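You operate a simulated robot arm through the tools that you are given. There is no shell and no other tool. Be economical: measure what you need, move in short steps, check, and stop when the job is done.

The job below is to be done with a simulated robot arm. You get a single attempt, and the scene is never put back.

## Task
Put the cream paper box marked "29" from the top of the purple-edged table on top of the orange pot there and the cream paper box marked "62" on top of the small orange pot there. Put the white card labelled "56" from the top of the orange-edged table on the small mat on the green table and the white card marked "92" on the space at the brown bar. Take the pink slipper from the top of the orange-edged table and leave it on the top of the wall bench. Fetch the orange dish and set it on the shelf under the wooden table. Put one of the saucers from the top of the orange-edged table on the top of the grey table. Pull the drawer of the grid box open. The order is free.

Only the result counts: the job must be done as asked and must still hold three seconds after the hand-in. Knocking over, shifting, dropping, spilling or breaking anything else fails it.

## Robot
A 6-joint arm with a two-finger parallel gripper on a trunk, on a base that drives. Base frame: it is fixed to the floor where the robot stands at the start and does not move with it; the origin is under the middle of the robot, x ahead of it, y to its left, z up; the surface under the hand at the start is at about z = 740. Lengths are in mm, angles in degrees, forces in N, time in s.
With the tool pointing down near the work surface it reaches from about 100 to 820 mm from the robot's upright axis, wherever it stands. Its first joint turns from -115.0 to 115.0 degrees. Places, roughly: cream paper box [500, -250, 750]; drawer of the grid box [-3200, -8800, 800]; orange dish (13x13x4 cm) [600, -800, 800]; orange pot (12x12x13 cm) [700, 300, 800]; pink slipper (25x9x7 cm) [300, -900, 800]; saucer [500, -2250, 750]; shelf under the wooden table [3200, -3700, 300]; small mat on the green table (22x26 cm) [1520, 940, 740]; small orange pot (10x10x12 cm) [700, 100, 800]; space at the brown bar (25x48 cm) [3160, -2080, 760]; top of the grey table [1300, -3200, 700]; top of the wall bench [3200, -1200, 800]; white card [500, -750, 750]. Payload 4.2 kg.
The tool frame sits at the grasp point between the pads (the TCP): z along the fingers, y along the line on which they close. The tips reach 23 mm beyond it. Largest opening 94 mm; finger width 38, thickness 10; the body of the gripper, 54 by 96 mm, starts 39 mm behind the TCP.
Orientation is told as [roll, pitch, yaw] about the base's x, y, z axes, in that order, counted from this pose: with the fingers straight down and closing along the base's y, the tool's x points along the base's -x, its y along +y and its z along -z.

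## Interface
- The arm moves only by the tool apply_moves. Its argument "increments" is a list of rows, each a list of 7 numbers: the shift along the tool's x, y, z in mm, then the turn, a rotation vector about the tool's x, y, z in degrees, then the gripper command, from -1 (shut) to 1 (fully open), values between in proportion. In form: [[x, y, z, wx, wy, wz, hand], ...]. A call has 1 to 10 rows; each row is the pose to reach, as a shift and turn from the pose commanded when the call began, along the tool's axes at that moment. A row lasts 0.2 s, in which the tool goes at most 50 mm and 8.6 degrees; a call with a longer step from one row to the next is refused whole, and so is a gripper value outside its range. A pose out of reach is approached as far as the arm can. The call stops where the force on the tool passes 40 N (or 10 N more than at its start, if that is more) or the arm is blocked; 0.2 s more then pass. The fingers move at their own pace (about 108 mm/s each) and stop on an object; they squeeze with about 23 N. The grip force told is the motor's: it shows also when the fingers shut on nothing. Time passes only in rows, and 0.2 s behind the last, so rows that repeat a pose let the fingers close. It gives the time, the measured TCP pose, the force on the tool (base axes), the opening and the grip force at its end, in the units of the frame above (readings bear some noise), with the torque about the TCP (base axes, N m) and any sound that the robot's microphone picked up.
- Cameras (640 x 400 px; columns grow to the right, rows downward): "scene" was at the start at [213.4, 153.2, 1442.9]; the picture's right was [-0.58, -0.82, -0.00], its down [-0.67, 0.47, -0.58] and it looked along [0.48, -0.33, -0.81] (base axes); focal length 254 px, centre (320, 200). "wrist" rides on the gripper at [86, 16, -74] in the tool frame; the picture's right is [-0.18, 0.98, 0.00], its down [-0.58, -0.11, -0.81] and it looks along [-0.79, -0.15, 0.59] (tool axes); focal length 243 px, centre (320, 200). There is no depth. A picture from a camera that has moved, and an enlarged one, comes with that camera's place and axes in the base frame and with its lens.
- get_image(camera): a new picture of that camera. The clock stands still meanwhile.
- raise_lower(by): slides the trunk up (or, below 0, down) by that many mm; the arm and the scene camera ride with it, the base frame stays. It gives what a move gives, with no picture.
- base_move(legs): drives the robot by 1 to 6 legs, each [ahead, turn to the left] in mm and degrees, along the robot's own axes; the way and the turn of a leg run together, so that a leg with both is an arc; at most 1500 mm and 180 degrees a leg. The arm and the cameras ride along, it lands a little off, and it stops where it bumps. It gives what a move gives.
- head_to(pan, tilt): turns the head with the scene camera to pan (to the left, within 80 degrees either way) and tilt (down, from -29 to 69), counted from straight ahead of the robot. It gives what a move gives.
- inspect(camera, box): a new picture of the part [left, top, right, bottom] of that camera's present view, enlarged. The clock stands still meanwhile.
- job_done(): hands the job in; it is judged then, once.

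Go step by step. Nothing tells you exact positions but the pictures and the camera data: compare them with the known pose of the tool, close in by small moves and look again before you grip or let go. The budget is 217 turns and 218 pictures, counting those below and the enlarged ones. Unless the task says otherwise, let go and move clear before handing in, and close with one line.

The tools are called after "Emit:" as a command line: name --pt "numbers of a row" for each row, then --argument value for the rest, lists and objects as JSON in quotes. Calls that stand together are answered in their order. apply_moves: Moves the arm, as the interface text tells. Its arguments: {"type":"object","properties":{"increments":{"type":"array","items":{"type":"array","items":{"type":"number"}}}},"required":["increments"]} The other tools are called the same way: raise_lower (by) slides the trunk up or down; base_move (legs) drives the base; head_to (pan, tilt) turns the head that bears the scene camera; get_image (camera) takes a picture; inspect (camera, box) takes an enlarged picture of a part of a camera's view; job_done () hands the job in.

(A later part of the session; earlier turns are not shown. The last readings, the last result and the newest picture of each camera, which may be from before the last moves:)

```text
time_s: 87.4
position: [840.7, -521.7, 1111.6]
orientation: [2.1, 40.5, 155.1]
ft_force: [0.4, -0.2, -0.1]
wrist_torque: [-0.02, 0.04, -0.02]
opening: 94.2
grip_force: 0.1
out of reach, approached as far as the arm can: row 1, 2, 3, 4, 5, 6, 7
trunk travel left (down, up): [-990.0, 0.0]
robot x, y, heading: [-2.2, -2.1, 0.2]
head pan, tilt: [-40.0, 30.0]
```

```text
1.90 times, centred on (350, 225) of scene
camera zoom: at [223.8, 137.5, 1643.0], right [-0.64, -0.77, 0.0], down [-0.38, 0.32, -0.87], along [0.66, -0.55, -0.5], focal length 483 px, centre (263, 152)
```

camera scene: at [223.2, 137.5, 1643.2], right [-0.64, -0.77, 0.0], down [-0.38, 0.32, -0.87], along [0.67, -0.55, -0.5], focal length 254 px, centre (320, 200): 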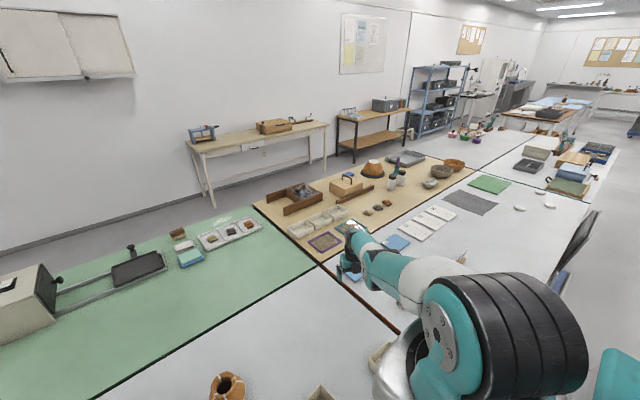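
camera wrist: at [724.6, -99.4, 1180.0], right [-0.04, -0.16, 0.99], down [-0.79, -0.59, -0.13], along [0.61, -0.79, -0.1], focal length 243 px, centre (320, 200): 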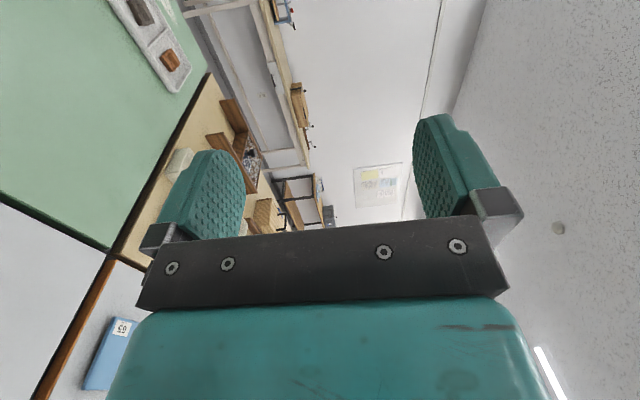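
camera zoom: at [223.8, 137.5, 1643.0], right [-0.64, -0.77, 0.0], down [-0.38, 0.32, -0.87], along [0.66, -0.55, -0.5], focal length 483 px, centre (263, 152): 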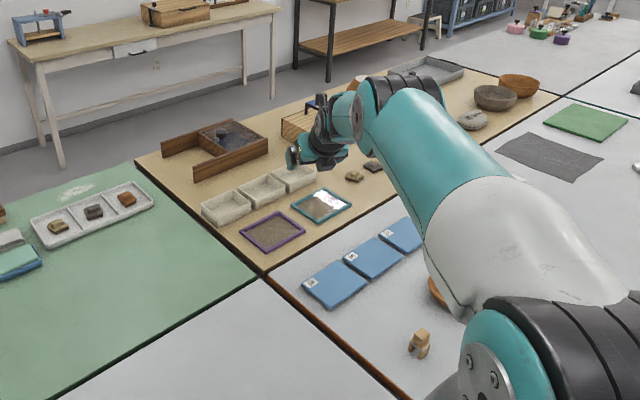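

It looks straight or slightly elbow-up now. Sweep down and inward.

Emit:
apply_moves --pt "10 0 45 0 0 0 1" --pt "0 0 85 0 0 0 1" --pt "-25 0 115 0 0 0 1" --pt "-60 0 135 0 0 0 1" --pt "-100 0 145 0 0 0 1" --pt "-140 0 145 0 0 0 1"

Emit:
inspect --camera "scene" --box '[220, 120, 480, 330]'

```text
time_s: 88.8
position: [791.0, -507.3, 947.7]
orientation: [0.2, 40.6, 152.5]
ft_force: [0.0, 0.8, 0.7]
wrist_torque: [0.01, 0.0, -0.01]
opening: 93.8
grip_force: 0.3
out of reach, approached as far as the arm can: row 1, 2, 3, 4, 5, 6
trunk travel left (down, up): [-990.0, 0.0]
robot x, y, heading: [-2.4, -0.3, 0.5]
head pan, tilt: [-40.0, 30.0]
```

```text
1.90 times, centred on (350, 225) of scene
camera zoom: at [223.3, 137.6, 1643.3], right [-0.64, -0.77, 0.0], down [-0.38, 0.32, -0.87], along [0.66, -0.55, -0.5], focal length 483 px, centre (263, 152)
```

zoom: 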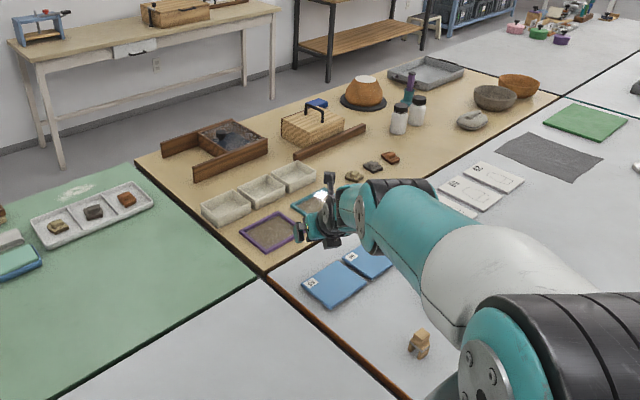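

That target was just beyond reach. Now pull straight inward.

Emit:
apply_moves --pt "-23 0 -19 0 0 0 1" --pt "-46 0 -38 0 0 0 1" --pt "-69 0 -57 0 0 0 1" --pt "-92 0 -77 0 0 0 1" --pt "-115 0 -96 0 0 0 1"

Emit:
inspect --camera "scene" --box '[220, 120, 480, 330]'

```text
time_s: 90.0
position: [658.7, -436.7, 948.7]
orientation: [-0.1, 40.4, 151.8]
ft_force: [0.7, 0.0, 0.7]
wrist_torque: [0.0, 0.01, 0.02]
opening: 94.0
grip_force: 0.0
trunk travel left (down, up): [-990.0, 0.0]
robot x, y, heading: [-3.2, 3.7, 0.1]
head pan, tilt: [-40.0, 30.0]
```

```text
1.90 times, centred on (350, 225) of scene
camera zoom: at [223.5, 137.5, 1643.2], right [-0.64, -0.77, 0.0], down [-0.38, 0.32, -0.87], along [0.66, -0.55, -0.5], focal length 483 px, centre (263, 152)
```

zoom: 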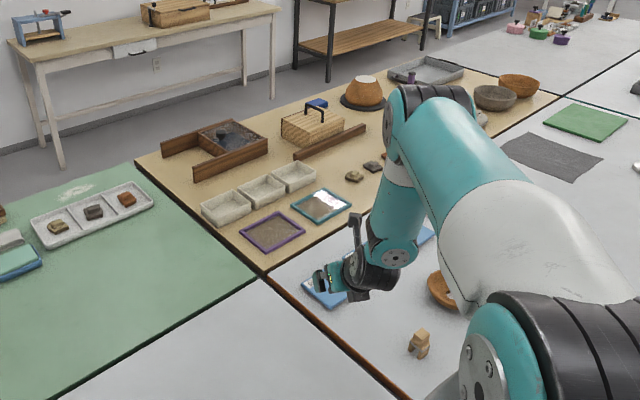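

Elbow is up and reachable now. Straighten the tool to vertical.

Emit:
apply_moves --pt "0 0 -5 0 -8 0 1" --pt "0 0 -10 0 -16 0 1" --pt "0 0 -15 0 -24 0 1" --pt "0 0 -20 0 -32 0 1" --pt "0 0 -25 0 -40.4 0 1"

Emit:
get_image --camera "scene"

```text
time_s: 91.2
position: [645.4, -429.0, 967.8]
orientation: [-0.1, -0.1, 151.8]
ft_force: [-0.5, -0.4, -0.3]
wrist_torque: [0.0, -0.04, -0.02]
opening: 93.9
grip_force: 0.0
trunk travel left (down, up): [-990.0, 0.0]
robot x, y, heading: [2.8, -0.2, 0.1]
head pan, tilt: [-40.0, 30.0]
```

```text
153 pictures are left
camera scene: at [223.1, 137.5, 1643.2], right [-0.64, -0.77, 0.0], down [-0.38, 0.32, -0.87], along [0.67, -0.55, -0.5], focal length 254 px, centre (320, 200)
```

scene: 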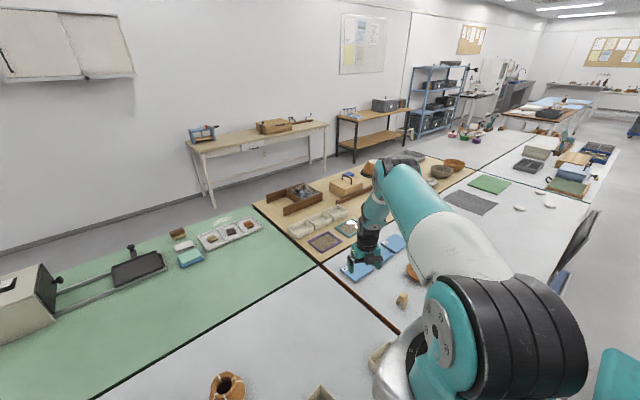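

Recovered: tool vertical and reachable. From earlier pictures, box 62 is centred near (436,-322), 97×55×50 mm, closing direction yaw ≈84.6°. Move above it.

Emit:
apply_moves --pt "-29 0 8 0 0 8.4 1" --pt "-59 1 17 0 0 16.8 1" --pt "-88 2 25 0 0 25.2 1" --pt "-118 2 34 0 0 33.6 1" --pt "-147 3 42 0 0 42 1" --pt "-176 3 51 0 0 50.4 1" --pt "-206 4 59 0 0 58.8 1" --pt "-235 4 68 0 0 67.2 1"

Emit:
get_image --camera "wrist"

Emit:
head_to --pan -35 --tilt 50

Emit:
get_image --camera "scene"

```text
time_s: 93.0
position: [234.5, -265.2, 909.4]
orientation: [-4.9, 0.8, 86.3]
ft_force: [0.5, -0.1, -0.1]
wrist_torque: [0.03, 0.03, 0.01]
opening: 94.0
grip_force: 0.0
out of reach, approached as far as the arm can: row 1, 2, 3, 4, 5, 6, 7, 8
trunk travel left (down, up): [-990.0, 0.0]
robot x, y, heading: [-2.9, -1.3, 0.3]
head pan, tilt: [-40.0, 30.0]
```

```text
152 pictures are left
camera wrist: at [206.4, -349.8, 984.0], right [-0.97, 0.25, -0.08], down [0.08, 0.59, 0.81], along [0.25, 0.77, -0.59], focal length 243 px, centre (320, 200)
```

wrist: 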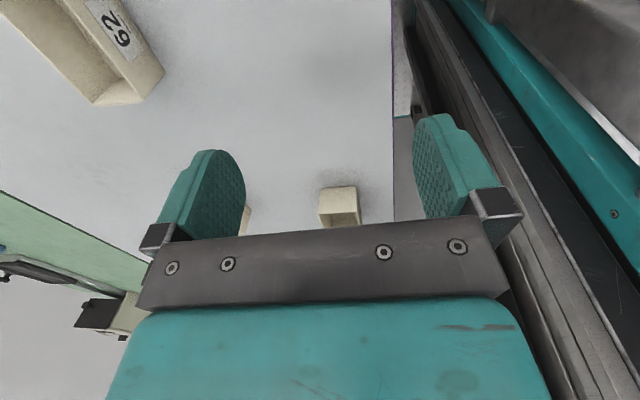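

```text
time_s: 93.8
position: [234.6, -267.2, 908.9]
orientation: [-4.8, 0.7, 86.5]
ft_force: [0.7, 0.4, -0.6]
wrist_torque: [0.0, -0.01, 0.01]
opening: 94.0
grip_force: 0.0
trunk travel left (down, up): [-990.0, 0.0]
robot x, y, heading: [-0.7, -1.5, 0.0]
head pan, tilt: [-35.0, 50.0]
```

```text
151 pictures are left
camera scene: at [217.0, 151.5, 1613.7], right [-0.57, -0.82, 0.0], down [-0.63, 0.44, -0.64], along [0.53, -0.37, -0.77], focal length 254 px, centre (320, 200)
```

scene: 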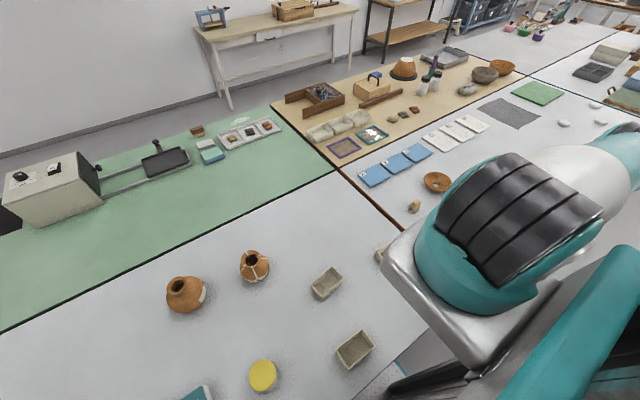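

The spin joint hit its end-stop (yaw can't go below ~150° here), which dragged the arm inward. Reverse the same motion, then I'll spin the other way (to 264.6° ≡ 84.6°).

Emit:
apply_moves --pt "15 -42 -6 0 0 -7.3 1" --pt "30 -84 -12 0 0 -14.6 1" --pt "46 -126 -18 0 0 -22 1" --pt "61 -168 -24 0 0 -29 1" --pt "76 -210 -30 0 0 -36.5 1" --pt "91 -252 -36 0 0 -44 1" --pt "107 -294 -42 0 0 -51 1" --pt "122 -336 -48 0 0 -58 1" --pt "137 -378 -54 0 0 -65 1" --pt "137 -419 -60 0 0 -68 1"

Emit:
get_image --camera "scene"

```text
time_s: 96.0
position: [632.9, -433.6, 1008.7]
orientation: [-1.2, 4.7, 154.4]
ft_force: [-0.5, -0.4, -1.1]
wrist_torque: [0.0, -0.01, 0.01]
opening: 93.8
grip_force: 0.1
out of reach, approached as far as the arm can: row 1, 2, 3, 4, 5, 6, 7
trunk travel left (down, up): [-990.0, 0.0]
robot x, y, heading: [-1.7, -1.4, 0.3]
head pan, tilt: [-35.0, 50.0]
```

```text
150 pictures are left
camera scene: at [216.6, 151.3, 1613.7], right [-0.57, -0.82, 0.0], down [-0.63, 0.44, -0.64], along [0.53, -0.37, -0.77], focal length 254 px, centre (320, 200)
```

scene: 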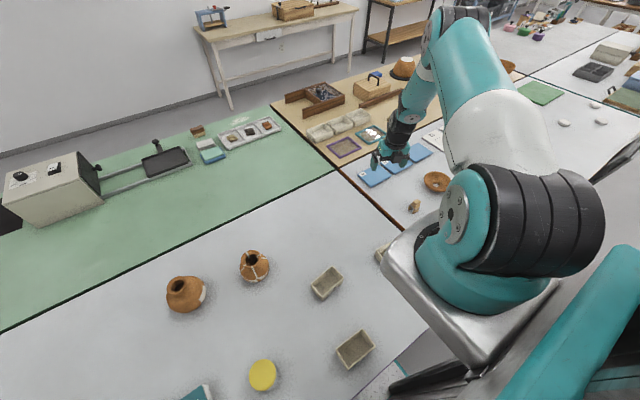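

Good posture again (like the start). Now spin the other way in place, checking reach.

Emit:
apply_moves --pt "0 0 0 0 0 -8 1" --pt "0 0 0 0 0 -16 1" --pt "0 0 0 0 0 -24 1" --pt "0 0 0 0 0 -32 1"

```text
time_s: 97.0
position: [632.5, -434.4, 1006.9]
orientation: [1.5, 4.7, -173.4]
ft_force: [-0.3, 0.4, -0.6]
wrist_torque: [-0.02, 0.0, 0.02]
opening: 94.1
grip_force: 0.1
trunk travel left (down, up): [-990.0, 0.0]
robot x, y, heading: [2.4, 1.4, 0.2]
head pan, tilt: [-35.0, 50.0]
```

Emit:
apply_moves --pt "0 0 0 -1.5 4.7 0 1"

Emit:
apply_moves --pt "0 0 0 0 0 -8.5 1" --pt "0 0 0 0 0 -17 1" --pt "0 0 0 0 0 -25.5 1" --pt "0 0 0 0 0 -34 1" --pt "0 0 0 0 0 -42.5 1" --pt "0 0 0 0 0 -51 1" --pt "0 0 0 0 0 -59.5 1" --pt "0 0 0 0 0 -68 1" --pt "0 0 0 0 0 -76 1"

```text
time_s: 97.4
position: [633.8, -433.1, 1006.4]
orientation: [3.0, 9.3, -173.2]
ft_force: [-0.2, 0.1, 0.3]
wrist_torque: [0.0, 0.03, 0.02]
opening: 94.2
grip_force: 0.1
trunk travel left (down, up): [-990.0, 0.0]
robot x, y, heading: [1.8, -0.6, 0.0]
head pan, tilt: [-35.0, 50.0]
```

```text
time_s: 99.4
position: [632.7, -433.2, 1006.2]
orientation: [9.7, -0.7, -97.3]
ft_force: [0.6, -0.3, -0.5]
wrist_torque: [0.0, 0.0, 0.02]
opening: 94.4
grip_force: 0.1
trunk travel left (down, up): [-990.0, 0.0]
robot x, y, heading: [-0.7, -5.5, 0.3]
head pan, tilt: [-35.0, 50.0]
```

Spin works this way. Level the tool (sign now understood), then move above box 62.

Emit:
apply_moves --pt "0 0 0 5 0.4 0 1" --pt "0 0 0 9.7 0.7 -1.9 1"

Emit:
apply_moves --pt "15 -35 18 0 0 0 1" --pt "29 -69 36 0 0 0 1" --pt "44 -104 54 0 0 0 1" --pt "58 -139 72 0 0 0 1" --pt "73 -174 90 0 0 0 1" --pt "86 -208 106 0 0 0 1"

Emit:
get_image --camera "wrist"

```text
time_s: 100.0
position: [633.5, -434.1, 1006.7]
orientation: [0.0, -0.2, -95.7]
ft_force: [0.0, 0.0, -0.6]
wrist_torque: [0.01, -0.01, 0.0]
opening: 94.1
grip_force: 0.0
trunk travel left (down, up): [-990.0, 0.0]
robot x, y, heading: [3.1, -1.7, 0.7]
head pan, tilt: [-35.0, 50.0]
```

```text
time_s: 101.4
position: [433.6, -327.4, 898.7]
orientation: [-0.1, -0.3, -95.7]
ft_force: [0.9, 0.8, -1.0]
wrist_torque: [0.02, 0.03, 0.01]
opening: 94.1
grip_force: 0.0
trunk travel left (down, up): [-990.0, 0.0]
robot x, y, heading: [-2.3, -2.8, 0.2]
head pan, tilt: [-35.0, 50.0]
```

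```text
149 pictures are left
camera wrist: at [457.3, -242.2, 974.5], right [0.96, -0.28, 0.0], down [-0.17, -0.57, 0.81], along [-0.23, -0.78, -0.59], focal length 243 px, centre (320, 200)
```

wrist: 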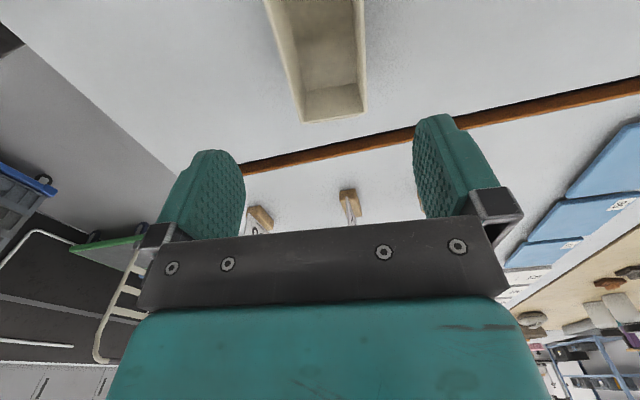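

Box 62's end corners agree with my estimate. Shift slightly and descend with open fingers.

Emit:
apply_moves --pt "5 2.4 25 0 0 0 1" --pt "5 2.4 65 0 0 0 1" --pt "5 2.4 100 0 0 0 1" --pt "5 2.4 128 0 0 0 1"

Emit:
get_image --camera "wrist"

```text
time_s: 102.4
position: [439.3, -322.6, 772.8]
orientation: [0.0, -0.1, -95.7]
ft_force: [-0.9, -0.3, 0.0]
wrist_torque: [0.01, 0.02, 0.0]
opening: 94.1
grip_force: 0.1
trunk travel left (down, up): [-990.0, 0.0]
robot x, y, heading: [-0.5, 2.1, 0.3]
head pan, tilt: [-35.0, 50.0]
```

```text
148 pictures are left
camera wrist: at [463.2, -237.6, 847.7], right [0.96, -0.28, 0.0], down [-0.17, -0.57, 0.81], along [-0.23, -0.78, -0.59], focal length 243 px, centre (320, 200)
```

wrist: 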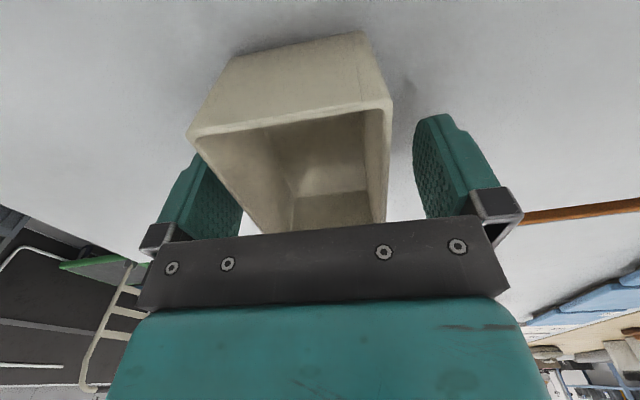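

Box lies between the pads. Close.

Emit:
apply_moves --pt "0 0 0 0 0 0 0.4" --pt "0 0 0 0 0 0 0.1" --pt "0 0 0 0 0 0 -0.2" --pt "0 0 0 0 0 0 -0.2"

Emit:
apply_moves --pt "0 0 -20 0 0 0 -0.2" --pt "0 0 -60 0 0 0 -0.2" --pt "0 0 -105 0 0 0 -0.2" --pt "0 0 -150 0 0 0 -0.2"

Emit:
get_image --camera "wrist"

```text
time_s: 103.4
position: [439.6, -322.4, 772.1]
orientation: [0.0, -0.1, -95.6]
ft_force: [0.0, -1.0, -0.9]
wrist_torque: [-0.02, 0.0, 0.0]
opening: 58.9
grip_force: 23.2
trunk travel left (down, up): [-990.0, 0.0]
robot x, y, heading: [-0.8, -0.0, 0.4]
head pan, tilt: [-35.0, 50.0]
```

```text
time_s: 104.4
position: [438.2, -322.3, 923.4]
orientation: [0.0, -0.1, -95.7]
ft_force: [0.3, 0.5, 0.3]
wrist_torque: [0.04, 0.02, 0.02]
opening: 37.6
grip_force: 0.1
trunk travel left (down, up): [-990.0, 0.0]
robot x, y, heading: [-2.9, -1.7, 0.1]
head pan, tilt: [-35.0, 50.0]
```

```text
147 pictures are left
camera wrist: at [462.0, -237.8, 997.9], right [0.96, -0.28, 0.0], down [-0.17, -0.57, 0.81], along [-0.23, -0.78, -0.59], focal length 243 px, centre (320, 200)
```

wrist: 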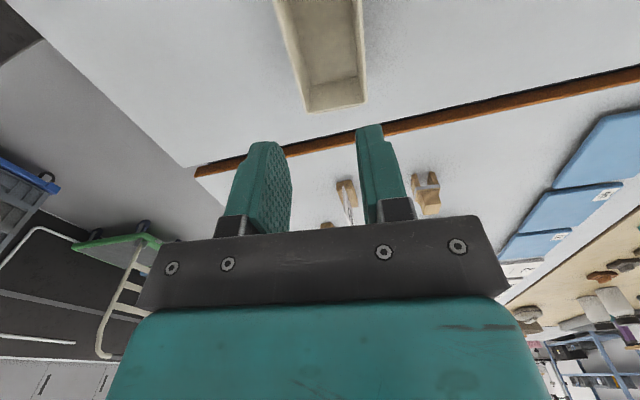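

It slipped out. The box is still in place; go again lower (tips just above the table), grip firmly, and lift gently.

Emit:
apply_moves --pt "0 2 0 0 0 0 1" --pt "0 2 40 0 0 0 1" --pt "0 2 85 0 0 0 1" --pt "0 2 130 0 0 0 1" --pt "0 2 153 0 0 0 1" --pt "0 2 158 0 0 0 1"

Emit:
get_image --camera "wrist"

Emit:
apply_moves --pt "0 0 0 0 0 0 0.3" --pt "0 0 0 0 0 0 -1" --pt "0 0 0 0 0 0 -1" --pt "0 0 0 0 0 0 -1" --pt "0 0 0 0 0 0 -1"

Emit:
apply_moves --pt "0 0 -3 0 0 0 -1" --pt "0 0 -8 0 0 0 -1" --pt "0 0 -15 0 0 0 -1"

Emit:
get_image --camera "wrist"

```text
time_s: 105.8
position: [440.2, -322.3, 764.2]
orientation: [-0.1, -0.1, -95.7]
ft_force: [-0.5, 0.6, 1.2]
wrist_torque: [0.0, 0.02, 0.05]
opening: 93.6
grip_force: 0.1
trunk travel left (down, up): [-990.0, 0.0]
robot x, y, heading: [0.1, 1.2, 0.1]
head pan, tilt: [-35.0, 50.0]
```

```text
146 pictures are left
camera wrist: at [463.4, -237.9, 840.0], right [0.96, -0.28, 0.0], down [-0.17, -0.57, 0.81], along [-0.23, -0.78, -0.59], focal length 243 px, centre (320, 200)
```

wrist: 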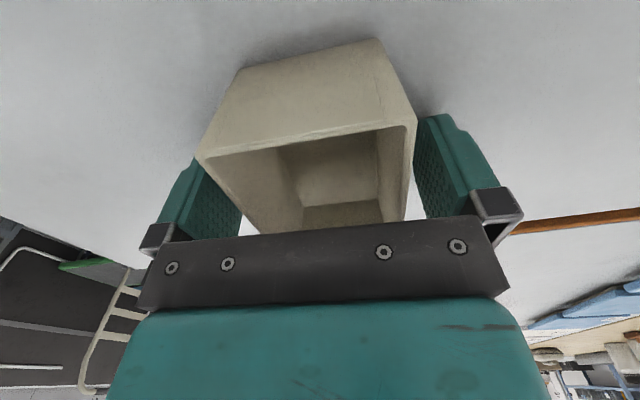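

```text
time_s: 107.0
position: [439.9, -322.4, 765.2]
orientation: [0.1, 0.0, -95.7]
ft_force: [-0.6, -0.2, 0.4]
wrist_torque: [0.04, -0.01, -0.01]
opening: 58.5
grip_force: 23.0
trunk travel left (down, up): [-990.0, 0.0]
robot x, y, heading: [0.6, -0.5, 0.0]
head pan, tilt: [-35.0, 50.0]
```

```text
time_s: 107.8
position: [438.8, -323.4, 780.2]
orientation: [0.0, -0.1, -95.7]
ft_force: [0.8, -0.1, -1.0]
wrist_torque: [0.02, 0.03, 0.01]
opening: 59.0
grip_force: 22.8
trunk travel left (down, up): [-990.0, 0.0]
robot x, y, heading: [0.9, -0.9, 0.0]
head pan, tilt: [-35.0, 50.0]
```

```text
145 pictures are left
camera wrist: at [463.2, -238.1, 855.4], right [0.96, -0.28, 0.0], down [-0.17, -0.57, 0.81], along [-0.23, -0.78, -0.59], focal length 243 px, centre (320, 200)
```

wrist: 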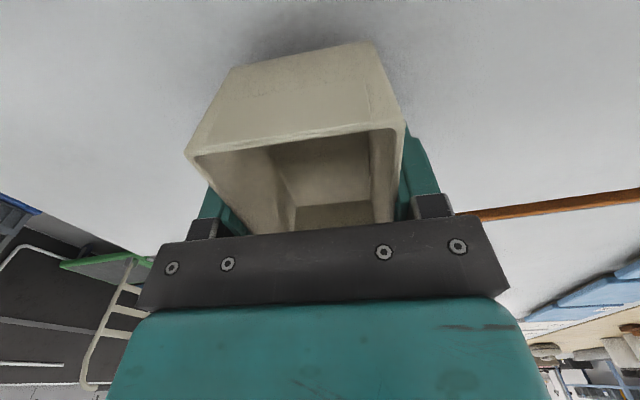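

It seems held. Lift further, gently.

Emit:
apply_moves --pt "0 0 -8 0 0 0 -1" --pt "0 0 -20 0 0 0 -1" --pt "0 0 -35 0 0 0 -1" --pt "0 0 -52 0 0 0 -1" --pt "0 0 -70 0 0 0 -1" --pt "0 0 -88 0 0 0 -1" --pt "0 0 -106 0 0 0 -1" --pt "0 0 -122 0 0 0 -1" --pt "0 0 -134 0 0 0 -1" --pt "0 0 -140 0 0 0 -1"

Emit:
get_image --camera "wrist"

```text
time_s: 110.0
position: [440.2, -322.0, 919.3]
orientation: [0.0, -0.1, -95.7]
ft_force: [-0.1, -0.8, -0.4]
wrist_torque: [-0.01, -0.02, 0.02]
opening: 58.6
grip_force: 23.1
trunk travel left (down, up): [-990.0, 0.0]
robot x, y, heading: [0.9, -1.9, -0.1]
head pan, tilt: [-35.0, 50.0]
```

```text
144 pictures are left
camera wrist: at [463.2, -236.5, 994.5], right [0.96, -0.28, 0.0], down [-0.17, -0.57, 0.81], along [-0.23, -0.78, -0.59], focal length 243 px, centre (320, 200)
```

wrist: 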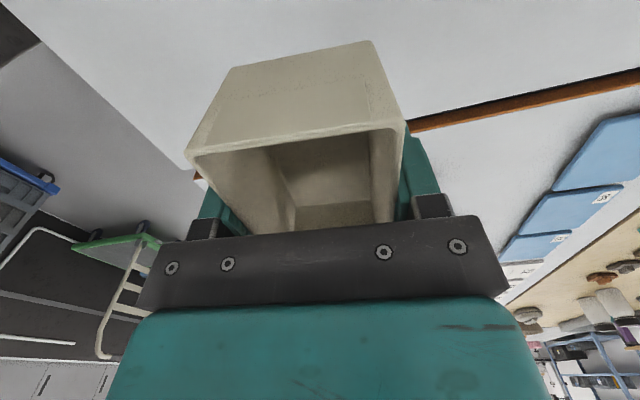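

Box 62 is held. Zoom at the pots for a precise location.

Emit:
inspect --camera "scene" --box '[150, 230, 290, 330]'

Emit:
inspect --camera "scene" --box '[300, 240, 400, 370]'

```text
4.00 times, centred on (220, 280) of scene
camera zoom: at [217.0, 151.5, 1613.7], right [-0.57, -0.82, 0.0], down [-0.63, 0.44, -0.64], along [0.53, -0.37, -0.77], focal length 1014 px, centre (720, -120)
```

zoom: 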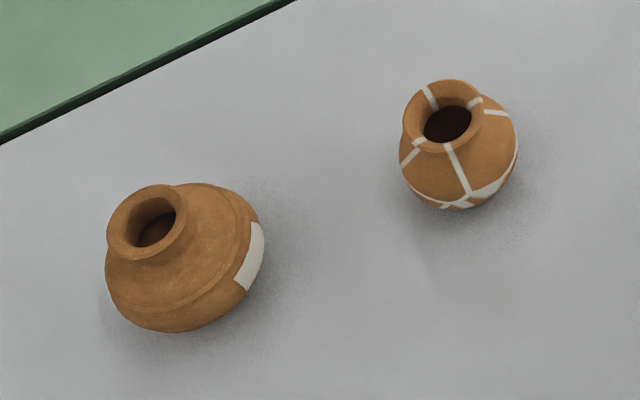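

```text
3.08 times, centred on (350, 305) of scene
camera zoom: at [217.0, 151.5, 1613.7], right [-0.57, -0.82, 0.0], down [-0.63, 0.44, -0.64], along [0.53, -0.37, -0.77], focal length 780 px, centre (228, -123)
```

zoom: 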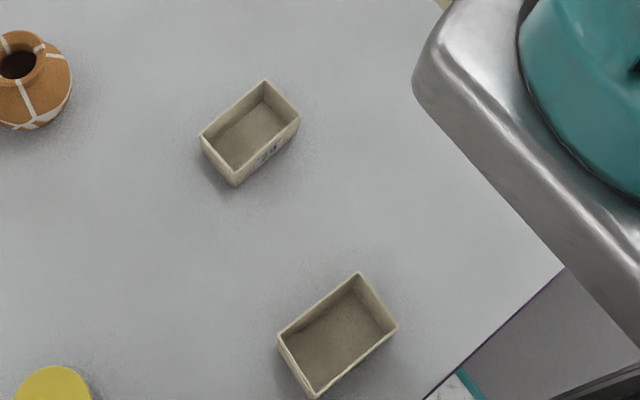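

Small pot rim centre ≈ (660,116), big pot rim centre ≈ (700,335). Carry box 62 toward the small pot at safe height, in two calls.

Emit:
apply_moves --pt "10 4 -3 0 0 0 -1" --pt "30 11 -6 0 0 0 -1" --pt "58 22 -10 0 0 0 -1" --pt "90 34 -15 0 0 0 -1" --pt "124 48 -20 0 0 0 -1" --pt "158 61 -25 0 0 0 -1" --pt "192 74 -26 0 0 0 -1" --pt "224 86 -26 0 0 0 -1" --pt "250 96 -26 0 0 0 -1" --pt "268 103 -26 0 0 0 -1"

Emit:
apply_moves --pt "10 4 0 0 0 0 -1" --pt "28 11 0 0 0 0 -1" --pt "54 21 0 0 0 0 -1" --pt "84 32 0 0 0 0 -1" --pt "112 43 0 0 0 0 -1" --pt "138 53 0 0 0 0 -1" --pt "160 61 0 0 0 0 -1" --pt "176 67 0 0 0 0 -1" --pt "186 71 0 0 0 0 -1" --pt "190 73 0 0 0 0 -1"

Emit:
get_image --camera "wrist"

Emit:
get_image --camera "scene"

```text
time_s: 112.2
position: [568.5, -64.8, 944.2]
orientation: [0.0, -0.1, -95.7]
ft_force: [0.8, -0.4, 0.4]
wrist_torque: [0.04, 0.0, 0.0]
opening: 58.3
grip_force: 23.2
trunk travel left (down, up): [-990.0, 0.0]
robot x, y, heading: [2.7, 0.3, 0.4]
head pan, tilt: [-35.0, 50.0]
```

```text
time_s: 114.4
position: [660.3, 115.5, 944.1]
orientation: [-0.1, -0.1, -95.8]
ft_force: [-0.3, -0.1, 0.1]
wrist_torque: [0.01, 0.0, 0.01]
opening: 58.7
grip_force: 23.2
trunk travel left (down, up): [-990.0, 0.0]
robot x, y, heading: [1.1, 3.7, 0.3]
head pan, tilt: [-35.0, 50.0]
```

```text
141 pictures are left
camera wrist: at [684.1, 201.5, 1019.1], right [0.96, -0.28, 0.0], down [-0.17, -0.57, 0.81], along [-0.23, -0.78, -0.59], focal length 243 px, centre (320, 200)
```

wrist: 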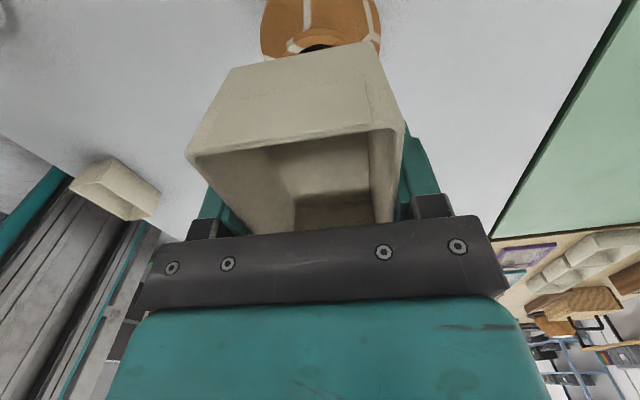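

```text
140 pictures are left
camera scene: at [217.0, 151.7, 1613.7], right [-0.57, -0.82, 0.0], down [-0.63, 0.44, -0.64], along [0.53, -0.37, -0.77], focal length 254 px, centre (320, 200)
```

scene: 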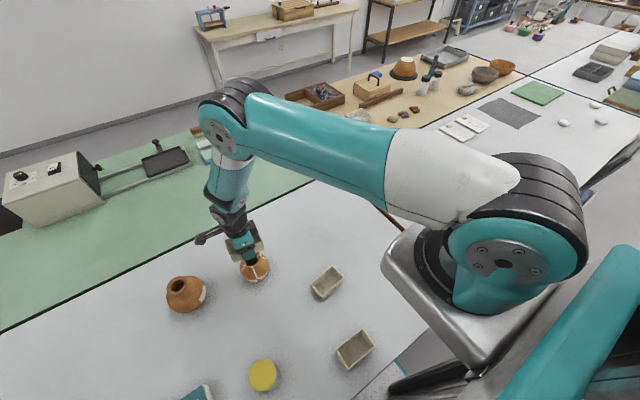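

Alignment checks out in both views. Lower gently onto the rim.

Emit:
apply_moves --pt "0 0 12 0 0 0 -1" --pt "0 0 28 0 0 0 -1" --pt "0 0 42 0 0 0 -1" --pt "0 0 50 0 0 0 -1"

Emit:
inspect --camera "scene" --box '[200, 220, 300, 300]'

Emit:
get_image --camera "wrist"

```text
time_s: 115.4
position: [660.3, 116.9, 893.5]
orientation: [0.0, -0.1, -95.7]
ft_force: [-0.1, 0.7, 0.8]
wrist_torque: [-0.02, -0.01, 0.0]
opening: 58.7
grip_force: 23.0
trunk travel left (down, up): [-990.0, 0.0]
robot x, y, heading: [1.1, -0.9, 0.2]
head pan, tilt: [-35.0, 50.0]
```

```text
5.00 times, centred on (250, 260) of scene
camera zoom: at [217.0, 151.7, 1613.7], right [-0.57, -0.82, 0.0], down [-0.63, 0.44, -0.64], along [0.53, -0.37, -0.77], focal length 1268 px, centre (670, -100)
```

zoom: 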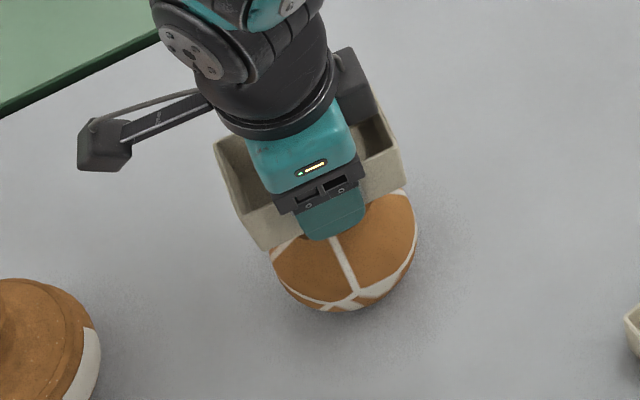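

```text
138 pictures are left
camera wrist: at [683.5, 201.3, 969.2], right [0.96, -0.28, 0.0], down [-0.17, -0.57, 0.81], along [-0.23, -0.78, -0.59], focal length 243 px, centre (320, 200)
```

wrist: 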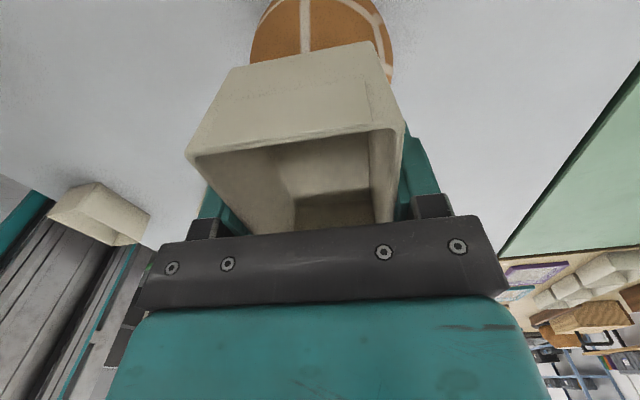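

Lower in small steps watching the force.

Emit:
apply_moves --pt "0 0 1.5 0 0 0 -1" --pt "0 0 3 0 0 0 -1" --pt "0 0 4 0 0 0 -1"

Emit:
apply_moves --pt "0 0 1 0 0 0 -1" --pt "0 0 2 0 0 0 -1"

Emit:
apply_moves --pt "0 0 1 0 0 0 -1" --pt "0 0 2 0 0 0 -1"

```text
time_s: 116.2
position: [660.4, 114.4, 890.4]
orientation: [-0.1, -0.1, -95.7]
ft_force: [0.0, 0.8, 0.3]
wrist_torque: [0.01, -0.03, -0.01]
opening: 58.6
grip_force: 22.7
trunk travel left (down, up): [-990.0, 0.0]
robot x, y, heading: [4.6, -0.9, 0.4]
head pan, tilt: [-35.0, 50.0]
```

```text
time_s: 116.8
position: [659.1, 114.9, 888.4]
orientation: [0.1, -0.1, -95.7]
ft_force: [-0.4, 0.1, -1.0]
wrist_torque: [0.0, 0.02, 0.02]
opening: 58.7
grip_force: 22.9
trunk travel left (down, up): [-990.0, 0.0]
robot x, y, heading: [-0.5, 2.5, 0.1]
head pan, tilt: [-35.0, 50.0]
```

```text
time_s: 117.4
position: [659.9, 115.5, 886.4]
orientation: [0.0, -0.1, -95.7]
ft_force: [-0.6, -0.4, 0.2]
wrist_torque: [0.02, 0.02, 0.01]
opening: 59.1
grip_force: 23.3
trunk travel left (down, up): [-990.0, 0.0]
robot x, y, heading: [3.3, 3.1, 0.1]
head pan, tilt: [-35.0, 50.0]
```

Emit:
apply_moves --pt "0 0 1 0 0 0 -1" --pt "0 0 2 0 0 0 -1"

Emit:
apply_moves --pt "0 0 1 0 0 0 -1" --pt "0 0 2 0 0 0 -1"

Emit:
apply_moves --pt "0 0 1 0 0 0 -1" --pt "0 0 2 0 0 0 -1"

Emit:
inspect --camera "scene" --box '[200, 220, 300, 300]'

```text
time_s: 118.0
position: [659.6, 115.6, 884.0]
orientation: [0.0, -0.1, -95.6]
ft_force: [-0.2, -0.7, -0.1]
wrist_torque: [0.02, -0.02, 0.03]
opening: 58.8
grip_force: 23.7
trunk travel left (down, up): [-990.0, 0.0]
robot x, y, heading: [-1.8, 1.0, -0.0]
head pan, tilt: [-35.0, 50.0]
```

```text
time_s: 118.6
position: [660.0, 115.5, 882.8]
orientation: [0.0, -0.2, -95.7]
ft_force: [0.8, 0.4, 0.0]
wrist_torque: [-0.01, 0.02, -0.01]
opening: 59.1
grip_force: 22.7
trunk travel left (down, up): [-990.0, 0.0]
robot x, y, heading: [-0.5, 0.2, 0.3]
head pan, tilt: [-35.0, 50.0]
```

```text
time_s: 119.2
position: [661.2, 116.4, 880.2]
orientation: [0.0, -0.1, -95.6]
ft_force: [0.9, 0.4, -0.2]
wrist_torque: [-0.04, -0.01, -0.01]
opening: 58.8
grip_force: 23.0
trunk travel left (down, up): [-990.0, 0.0]
robot x, y, heading: [-1.5, -0.0, 0.3]
head pan, tilt: [-35.0, 50.0]
```

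```text
5.00 times, centred on (250, 260) of scene
camera zoom: at [217.0, 151.7, 1613.7], right [-0.57, -0.82, 0.0], down [-0.63, 0.44, -0.64], along [0.53, -0.37, -0.77], focal length 1268 px, centre (670, -100)
```

zoom: 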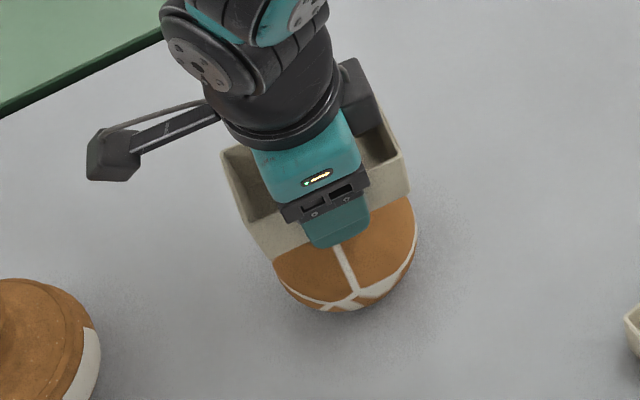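

Still no contact, so the rim is lower than assumed. Continue.

Emit:
apply_moves --pt "0 0 1.5 0 0 0 -1" --pt "0 0 3 0 0 0 -1"

Emit:
apply_moves --pt "0 0 1.5 0 0 0 -1" --pt "0 0 3 0 0 0 -1"

Emit:
apply_moves --pt "0 0 1.5 0 0 0 -1" --pt "0 0 3 0 0 0 -1"

Emit:
get_image --camera "wrist"

```text
time_s: 119.8
position: [660.1, 115.8, 878.5]
orientation: [0.0, -0.1, -95.7]
ft_force: [-1.7, -1.5, 13.9]
wrist_torque: [-0.06, 0.15, 0.02]
opening: 58.6
grip_force: 22.6
trunk travel left (down, up): [-990.0, 0.0]
robot x, y, heading: [-3.5, 2.1, 0.1]
head pan, tilt: [-35.0, 50.0]
```

```text
time_s: 120.5
position: [660.1, 116.6, 877.0]
orientation: [0.1, 0.0, -95.8]
ft_force: [-7.5, -3.1, 24.7]
wrist_torque: [0.05, 0.64, 0.11]
opening: 58.8
grip_force: 22.9
trunk travel left (down, up): [-990.0, 0.0]
robot x, y, heading: [-2.4, -1.6, 0.1]
head pan, tilt: [-35.0, 50.0]
stopped in row 2: the force on the tool passed its limit at 41 N (the readings are from after the stop); the commanded pose is now the measured one
```

```text
time_s: 120.9
position: [662.3, 116.4, 877.5]
orientation: [0.2, 0.0, -95.6]
ft_force: [-6.8, -3.0, 23.0]
wrist_torque: [0.01, 0.63, 0.08]
opening: 58.7
grip_force: 22.5
trunk travel left (down, up): [-990.0, 0.0]
robot x, y, heading: [-0.9, 1.6, 0.4]
head pan, tilt: [-35.0, 50.0]
stopped in row 2: the force on the tool passed its limit at 44 N (the readings are from after the stop); the commanded pose is now the measured one
```

```text
136 pictures are left
camera wrist: at [685.3, 201.2, 952.7], right [0.96, -0.28, 0.0], down [-0.17, -0.57, 0.81], along [-0.22, -0.77, -0.59], focal length 243 px, centre (320, 200)
```

wrist: 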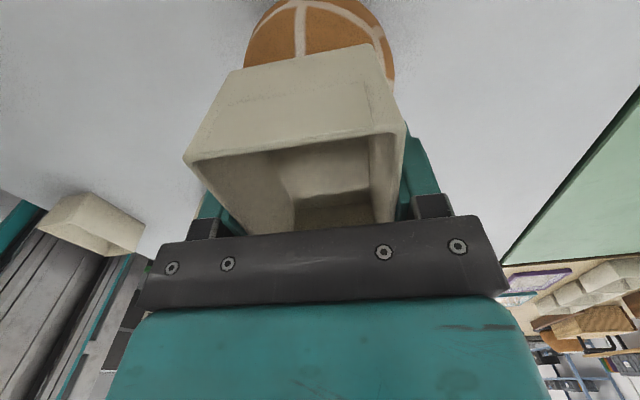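

Contact at rim z≈854. Relieve the pressure a little before letting go.

Emit:
apply_moves --pt "0 0 -0.7 0 0 0 -1" --pt "0 0 -1.4 0 0 0 -1"

Emit:
inspect --camera "scene" --box '[200, 220, 300, 300]'

```text
time_s: 121.5
position: [660.8, 115.9, 877.0]
orientation: [0.0, 0.0, -95.6]
ft_force: [-1.6, 1.1, 12.1]
wrist_torque: [0.08, 0.26, -0.1]
opening: 58.6
grip_force: 23.1
trunk travel left (down, up): [-990.0, 0.0]
robot x, y, heading: [1.1, 1.4, 0.1]
head pan, tilt: [-35.0, 50.0]
```

```text
5.00 times, centred on (250, 260) of scene
camera zoom: at [216.4, 151.5, 1613.6], right [-0.57, -0.82, 0.0], down [-0.63, 0.44, -0.64], along [0.53, -0.37, -0.77], focal length 1268 px, centre (670, -100)
```

zoom: 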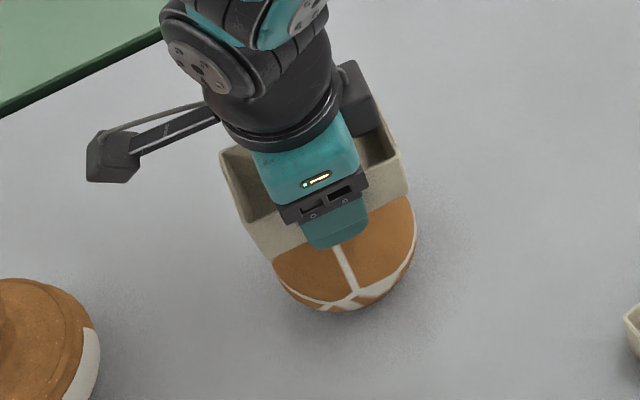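

Emit:
apply_moves --pt "0 0 -0.6 0 0 0 -1" --pt "0 0 -0.6 0 0 0 -1"

Emit:
apply_moves --pt "0 0 0 0 0 0 0.35" --pt "0 0 0 0 0 0 0.45" --pt "0 0 0 0 0 0 0.55" --pt "0 0 0 0 0 0 0.55"

Emit:
inspect --camera "scene" --box '[200, 220, 300, 300]'

Emit:
get_image --camera "wrist"

```text
time_s: 122.1
position: [661.3, 116.4, 877.6]
orientation: [0.0, -0.2, -95.7]
ft_force: [0.5, -0.1, 0.2]
wrist_torque: [-0.01, -0.08, 0.0]
opening: 58.7
grip_force: 22.8
trunk travel left (down, up): [-990.0, 0.0]
robot x, y, heading: [-0.7, 0.4, -0.1]
head pan, tilt: [-35.0, 50.0]
```

```text
time_s: 123.1
position: [660.4, 116.8, 877.5]
orientation: [0.1, -0.1, -95.7]
ft_force: [-0.9, 0.9, 0.3]
wrist_torque: [-0.03, 0.0, 0.02]
opening: 72.6
grip_force: 0.0
trunk travel left (down, up): [-990.0, 0.0]
robot x, y, heading: [2.6, 0.9, -0.0]
head pan, tilt: [-35.0, 50.0]
```

```text
5.00 times, centred on (250, 260) of scene
camera zoom: at [217.0, 151.5, 1613.7], right [-0.57, -0.82, 0.0], down [-0.63, 0.44, -0.64], along [0.53, -0.37, -0.77], focal length 1268 px, centre (670, -100)
```

zoom: 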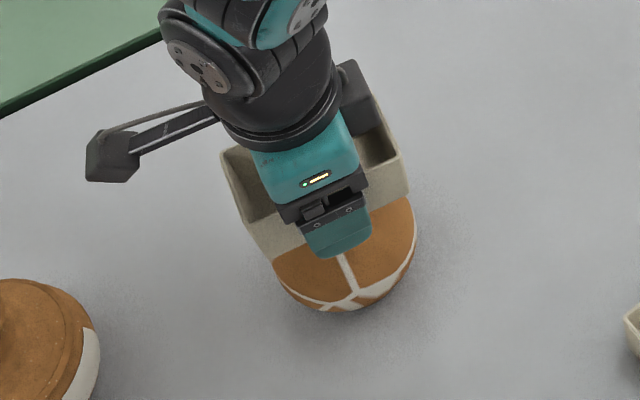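

```text
133 pictures are left
camera wrist: at [685.5, 201.1, 953.3], right [0.96, -0.28, 0.0], down [-0.17, -0.57, 0.81], along [-0.23, -0.77, -0.59], focal length 243 px, centre (320, 200)
```

wrist: 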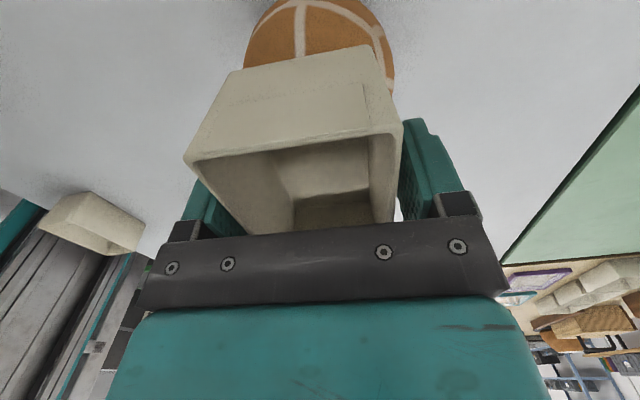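

The box rests on the pot. Rise clear.

Emit:
apply_moves --pt "0 0 0 0 0 0 0.8" --pt "0 0 -8 0 0 0 0.8" --pt "0 0 -25 0 0 0 0.8" --pt "0 0 -55 0 0 0 1" --pt "0 0 -95 0 0 0 1" --pt "0 0 -140 0 0 0 1"

Emit:
get_image --camera "wrist"

```text
time_s: 124.5
position: [661.4, 116.7, 1019.0]
orientation: [0.0, -0.1, -95.8]
ft_force: [0.1, 0.8, -0.5]
wrist_torque: [0.01, 0.03, 0.0]
opening: 94.1
grip_force: 0.1
trunk travel left (down, up): [-990.0, 0.0]
robot x, y, heading: [0.8, 0.8, -0.1]
head pan, tilt: [-35.0, 50.0]
```

```text
132 pictures are left
camera wrist: at [685.7, 201.4, 1094.6], right [0.96, -0.28, 0.0], down [-0.17, -0.57, 0.81], along [-0.23, -0.77, -0.59], focal length 243 px, centre (320, 200)
```

wrist: 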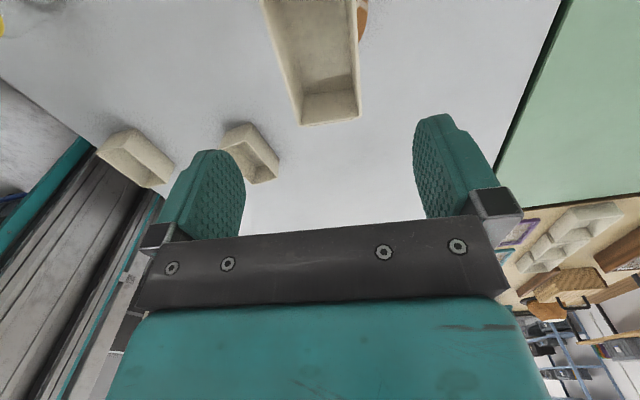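

Box 62 is on the small pot. Box 29 is centred near (480,-63), yaw ≈ −84.2. Move above it.

Emit:
apply_moves --pt "-33 -27 0 0 0 -3 1" --pt "-66 -54 0 0 0 -6 1" --pt "-99 -81 20 0 0 -9 1" --pt "-132 -108 45 0 0 -11.6 1" --pt "-165 -135 75 0 0 -11.6 1" --pt "-190 -156 105 0 0 -11.6 1" --pt "-197 -162 129 0 0 -11.6 1"

Emit:
get_image --camera "wrist"

Emit:
inspect --camera "scene" --box '[150, 220, 290, 320]'

```text
refused: row 5 steps farther than a row can; nothing moved
```

```text
131 pictures are left
camera wrist: at [685.7, 201.4, 1094.6], right [0.96, -0.28, 0.0], down [-0.17, -0.57, 0.81], along [-0.23, -0.77, -0.59], focal length 243 px, centre (320, 200)
```

wrist: 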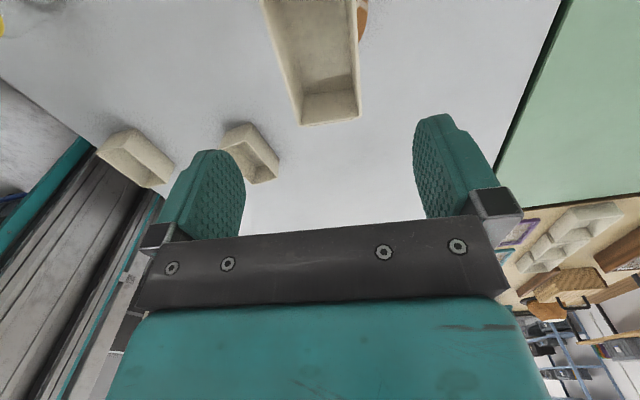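

```text
4.00 times, centred on (220, 270) of scene
camera zoom: at [217.4, 151.6, 1613.5], right [-0.57, -0.82, 0.0], down [-0.63, 0.44, -0.64], along [0.53, -0.37, -0.77], focal length 1014 px, centre (720, -80)
```

zoom: 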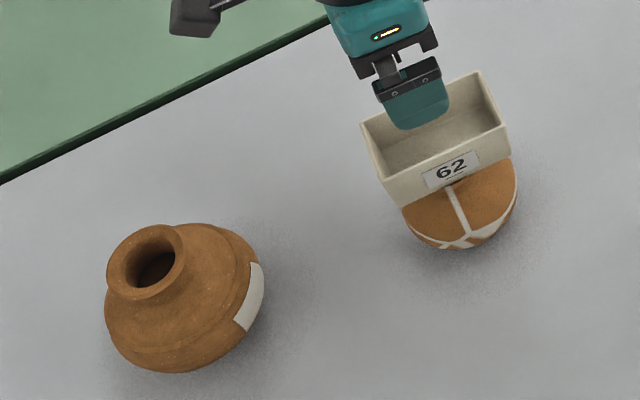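

Box "62" sits stably on the small pot. Repeat the move with smaller steps.

Emit:
apply_moves --pt "-30 -25 0 0 0 -3 1" --pt "-60 -50 0 0 0 -6 1" --pt "-90 -75 15 0 0 -9 1" --pt "-120 -100 35 0 0 -11.6 1" --pt "-148 -122 60 0 0 -11.6 1" --pt "-175 -144 90 0 0 -11.6 1" --pt "-197 -162 125 0 0 -11.6 1"

Emit:
get_image --camera "wrist"

```text
time_s: 126.1
position: [479.7, -65.4, 891.8]
orientation: [0.1, -0.1, -84.1]
ft_force: [-0.3, 0.5, 0.9]
wrist_torque: [-0.02, 0.02, 0.01]
opening: 94.0
grip_force: 0.1
trunk travel left (down, up): [-990.0, 0.0]
robot x, y, heading: [0.2, 3.1, 0.5]
head pan, tilt: [-35.0, 50.0]
```

```text
129 pictures are left
camera wrist: at [486.3, 23.2, 968.1], right [1.0, -0.08, 0.0], down [-0.05, -0.59, 0.81], along [-0.06, -0.8, -0.59], focal length 243 px, centre (320, 200)
```

wrist: 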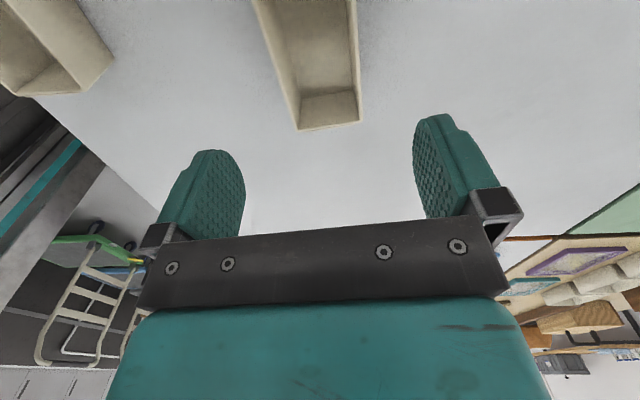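

Aligned. Descend, grip, and lift gently.

Emit:
apply_moves --pt "2.5 0 35 0 0 0 1" --pt "2.5 0 75 0 0 0 1" --pt "2.5 0 110 0 0 0 1" --pt "2.5 0 127 0 0 0 1"

Emit:
apply_moves --pt "0 0 0 0 0 0 0.3" --pt "0 0 0 0 0 0 -1" --pt "0 0 0 0 0 0 -1" --pt "0 0 0 0 0 0 -1" --pt "0 0 0 0 0 0 -1"

Emit:
apply_moves --pt "0 0 -3 0 0 0 -1" --pt "0 0 -9 0 0 0 -1" --pt "0 0 -19 0 0 0 -1" --pt "0 0 -33 0 0 0 -1" --pt "0 0 -50 0 0 0 -1" --pt "0 0 -70 0 0 0 -1" --pt "0 0 -92 0 0 0 -1" --pt "0 0 -115 0 0 0 -1" --pt "0 0 -140 0 0 0 -1" --pt "0 0 -160 0 0 0 -1"

Emit:
get_image --camera "wrist"

```text
time_s: 127.1
position: [480.9, -60.9, 765.2]
orientation: [0.2, 0.0, -84.1]
ft_force: [0.7, -0.1, 0.1]
wrist_torque: [0.03, 0.04, 0.01]
opening: 94.0
grip_force: 0.1
trunk travel left (down, up): [-990.0, 0.0]
robot x, y, heading: [1.7, 0.4, 0.3]
head pan, tilt: [-35.0, 50.0]
```

```text
time_s: 128.3
position: [479.6, -60.4, 764.4]
orientation: [0.0, -0.1, -84.0]
ft_force: [0.0, 0.3, -0.3]
wrist_torque: [0.0, 0.02, 0.04]
opening: 58.6
grip_force: 22.9
trunk travel left (down, up): [-990.0, 0.0]
robot x, y, heading: [4.0, 1.6, 0.2]
head pan, tilt: [-35.0, 50.0]
```

```text
time_s: 130.5
position: [480.5, -61.7, 924.2]
orientation: [0.0, -0.1, -84.1]
ft_force: [0.5, -0.4, -1.2]
wrist_torque: [0.01, 0.02, -0.02]
opening: 58.6
grip_force: 23.3
trunk travel left (down, up): [-990.0, 0.0]
robot x, y, heading: [-1.9, -0.2, 0.2]
head pan, tilt: [-35.0, 50.0]
```

```text
128 pictures are left
camera wrist: at [486.8, 26.6, 1000.7], right [1.0, -0.08, 0.0], down [-0.05, -0.59, 0.81], along [-0.07, -0.8, -0.59], focal length 243 px, centre (320, 200)
```

wrist: 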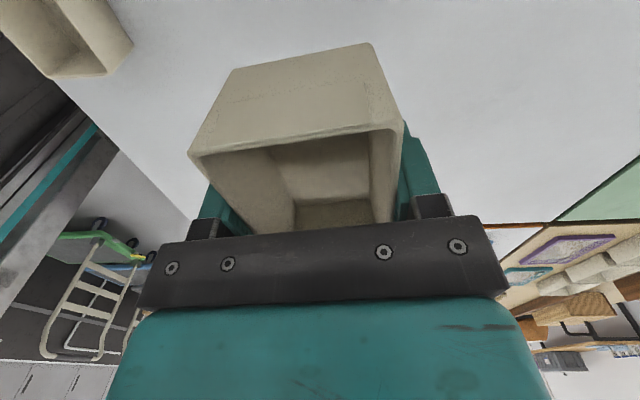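

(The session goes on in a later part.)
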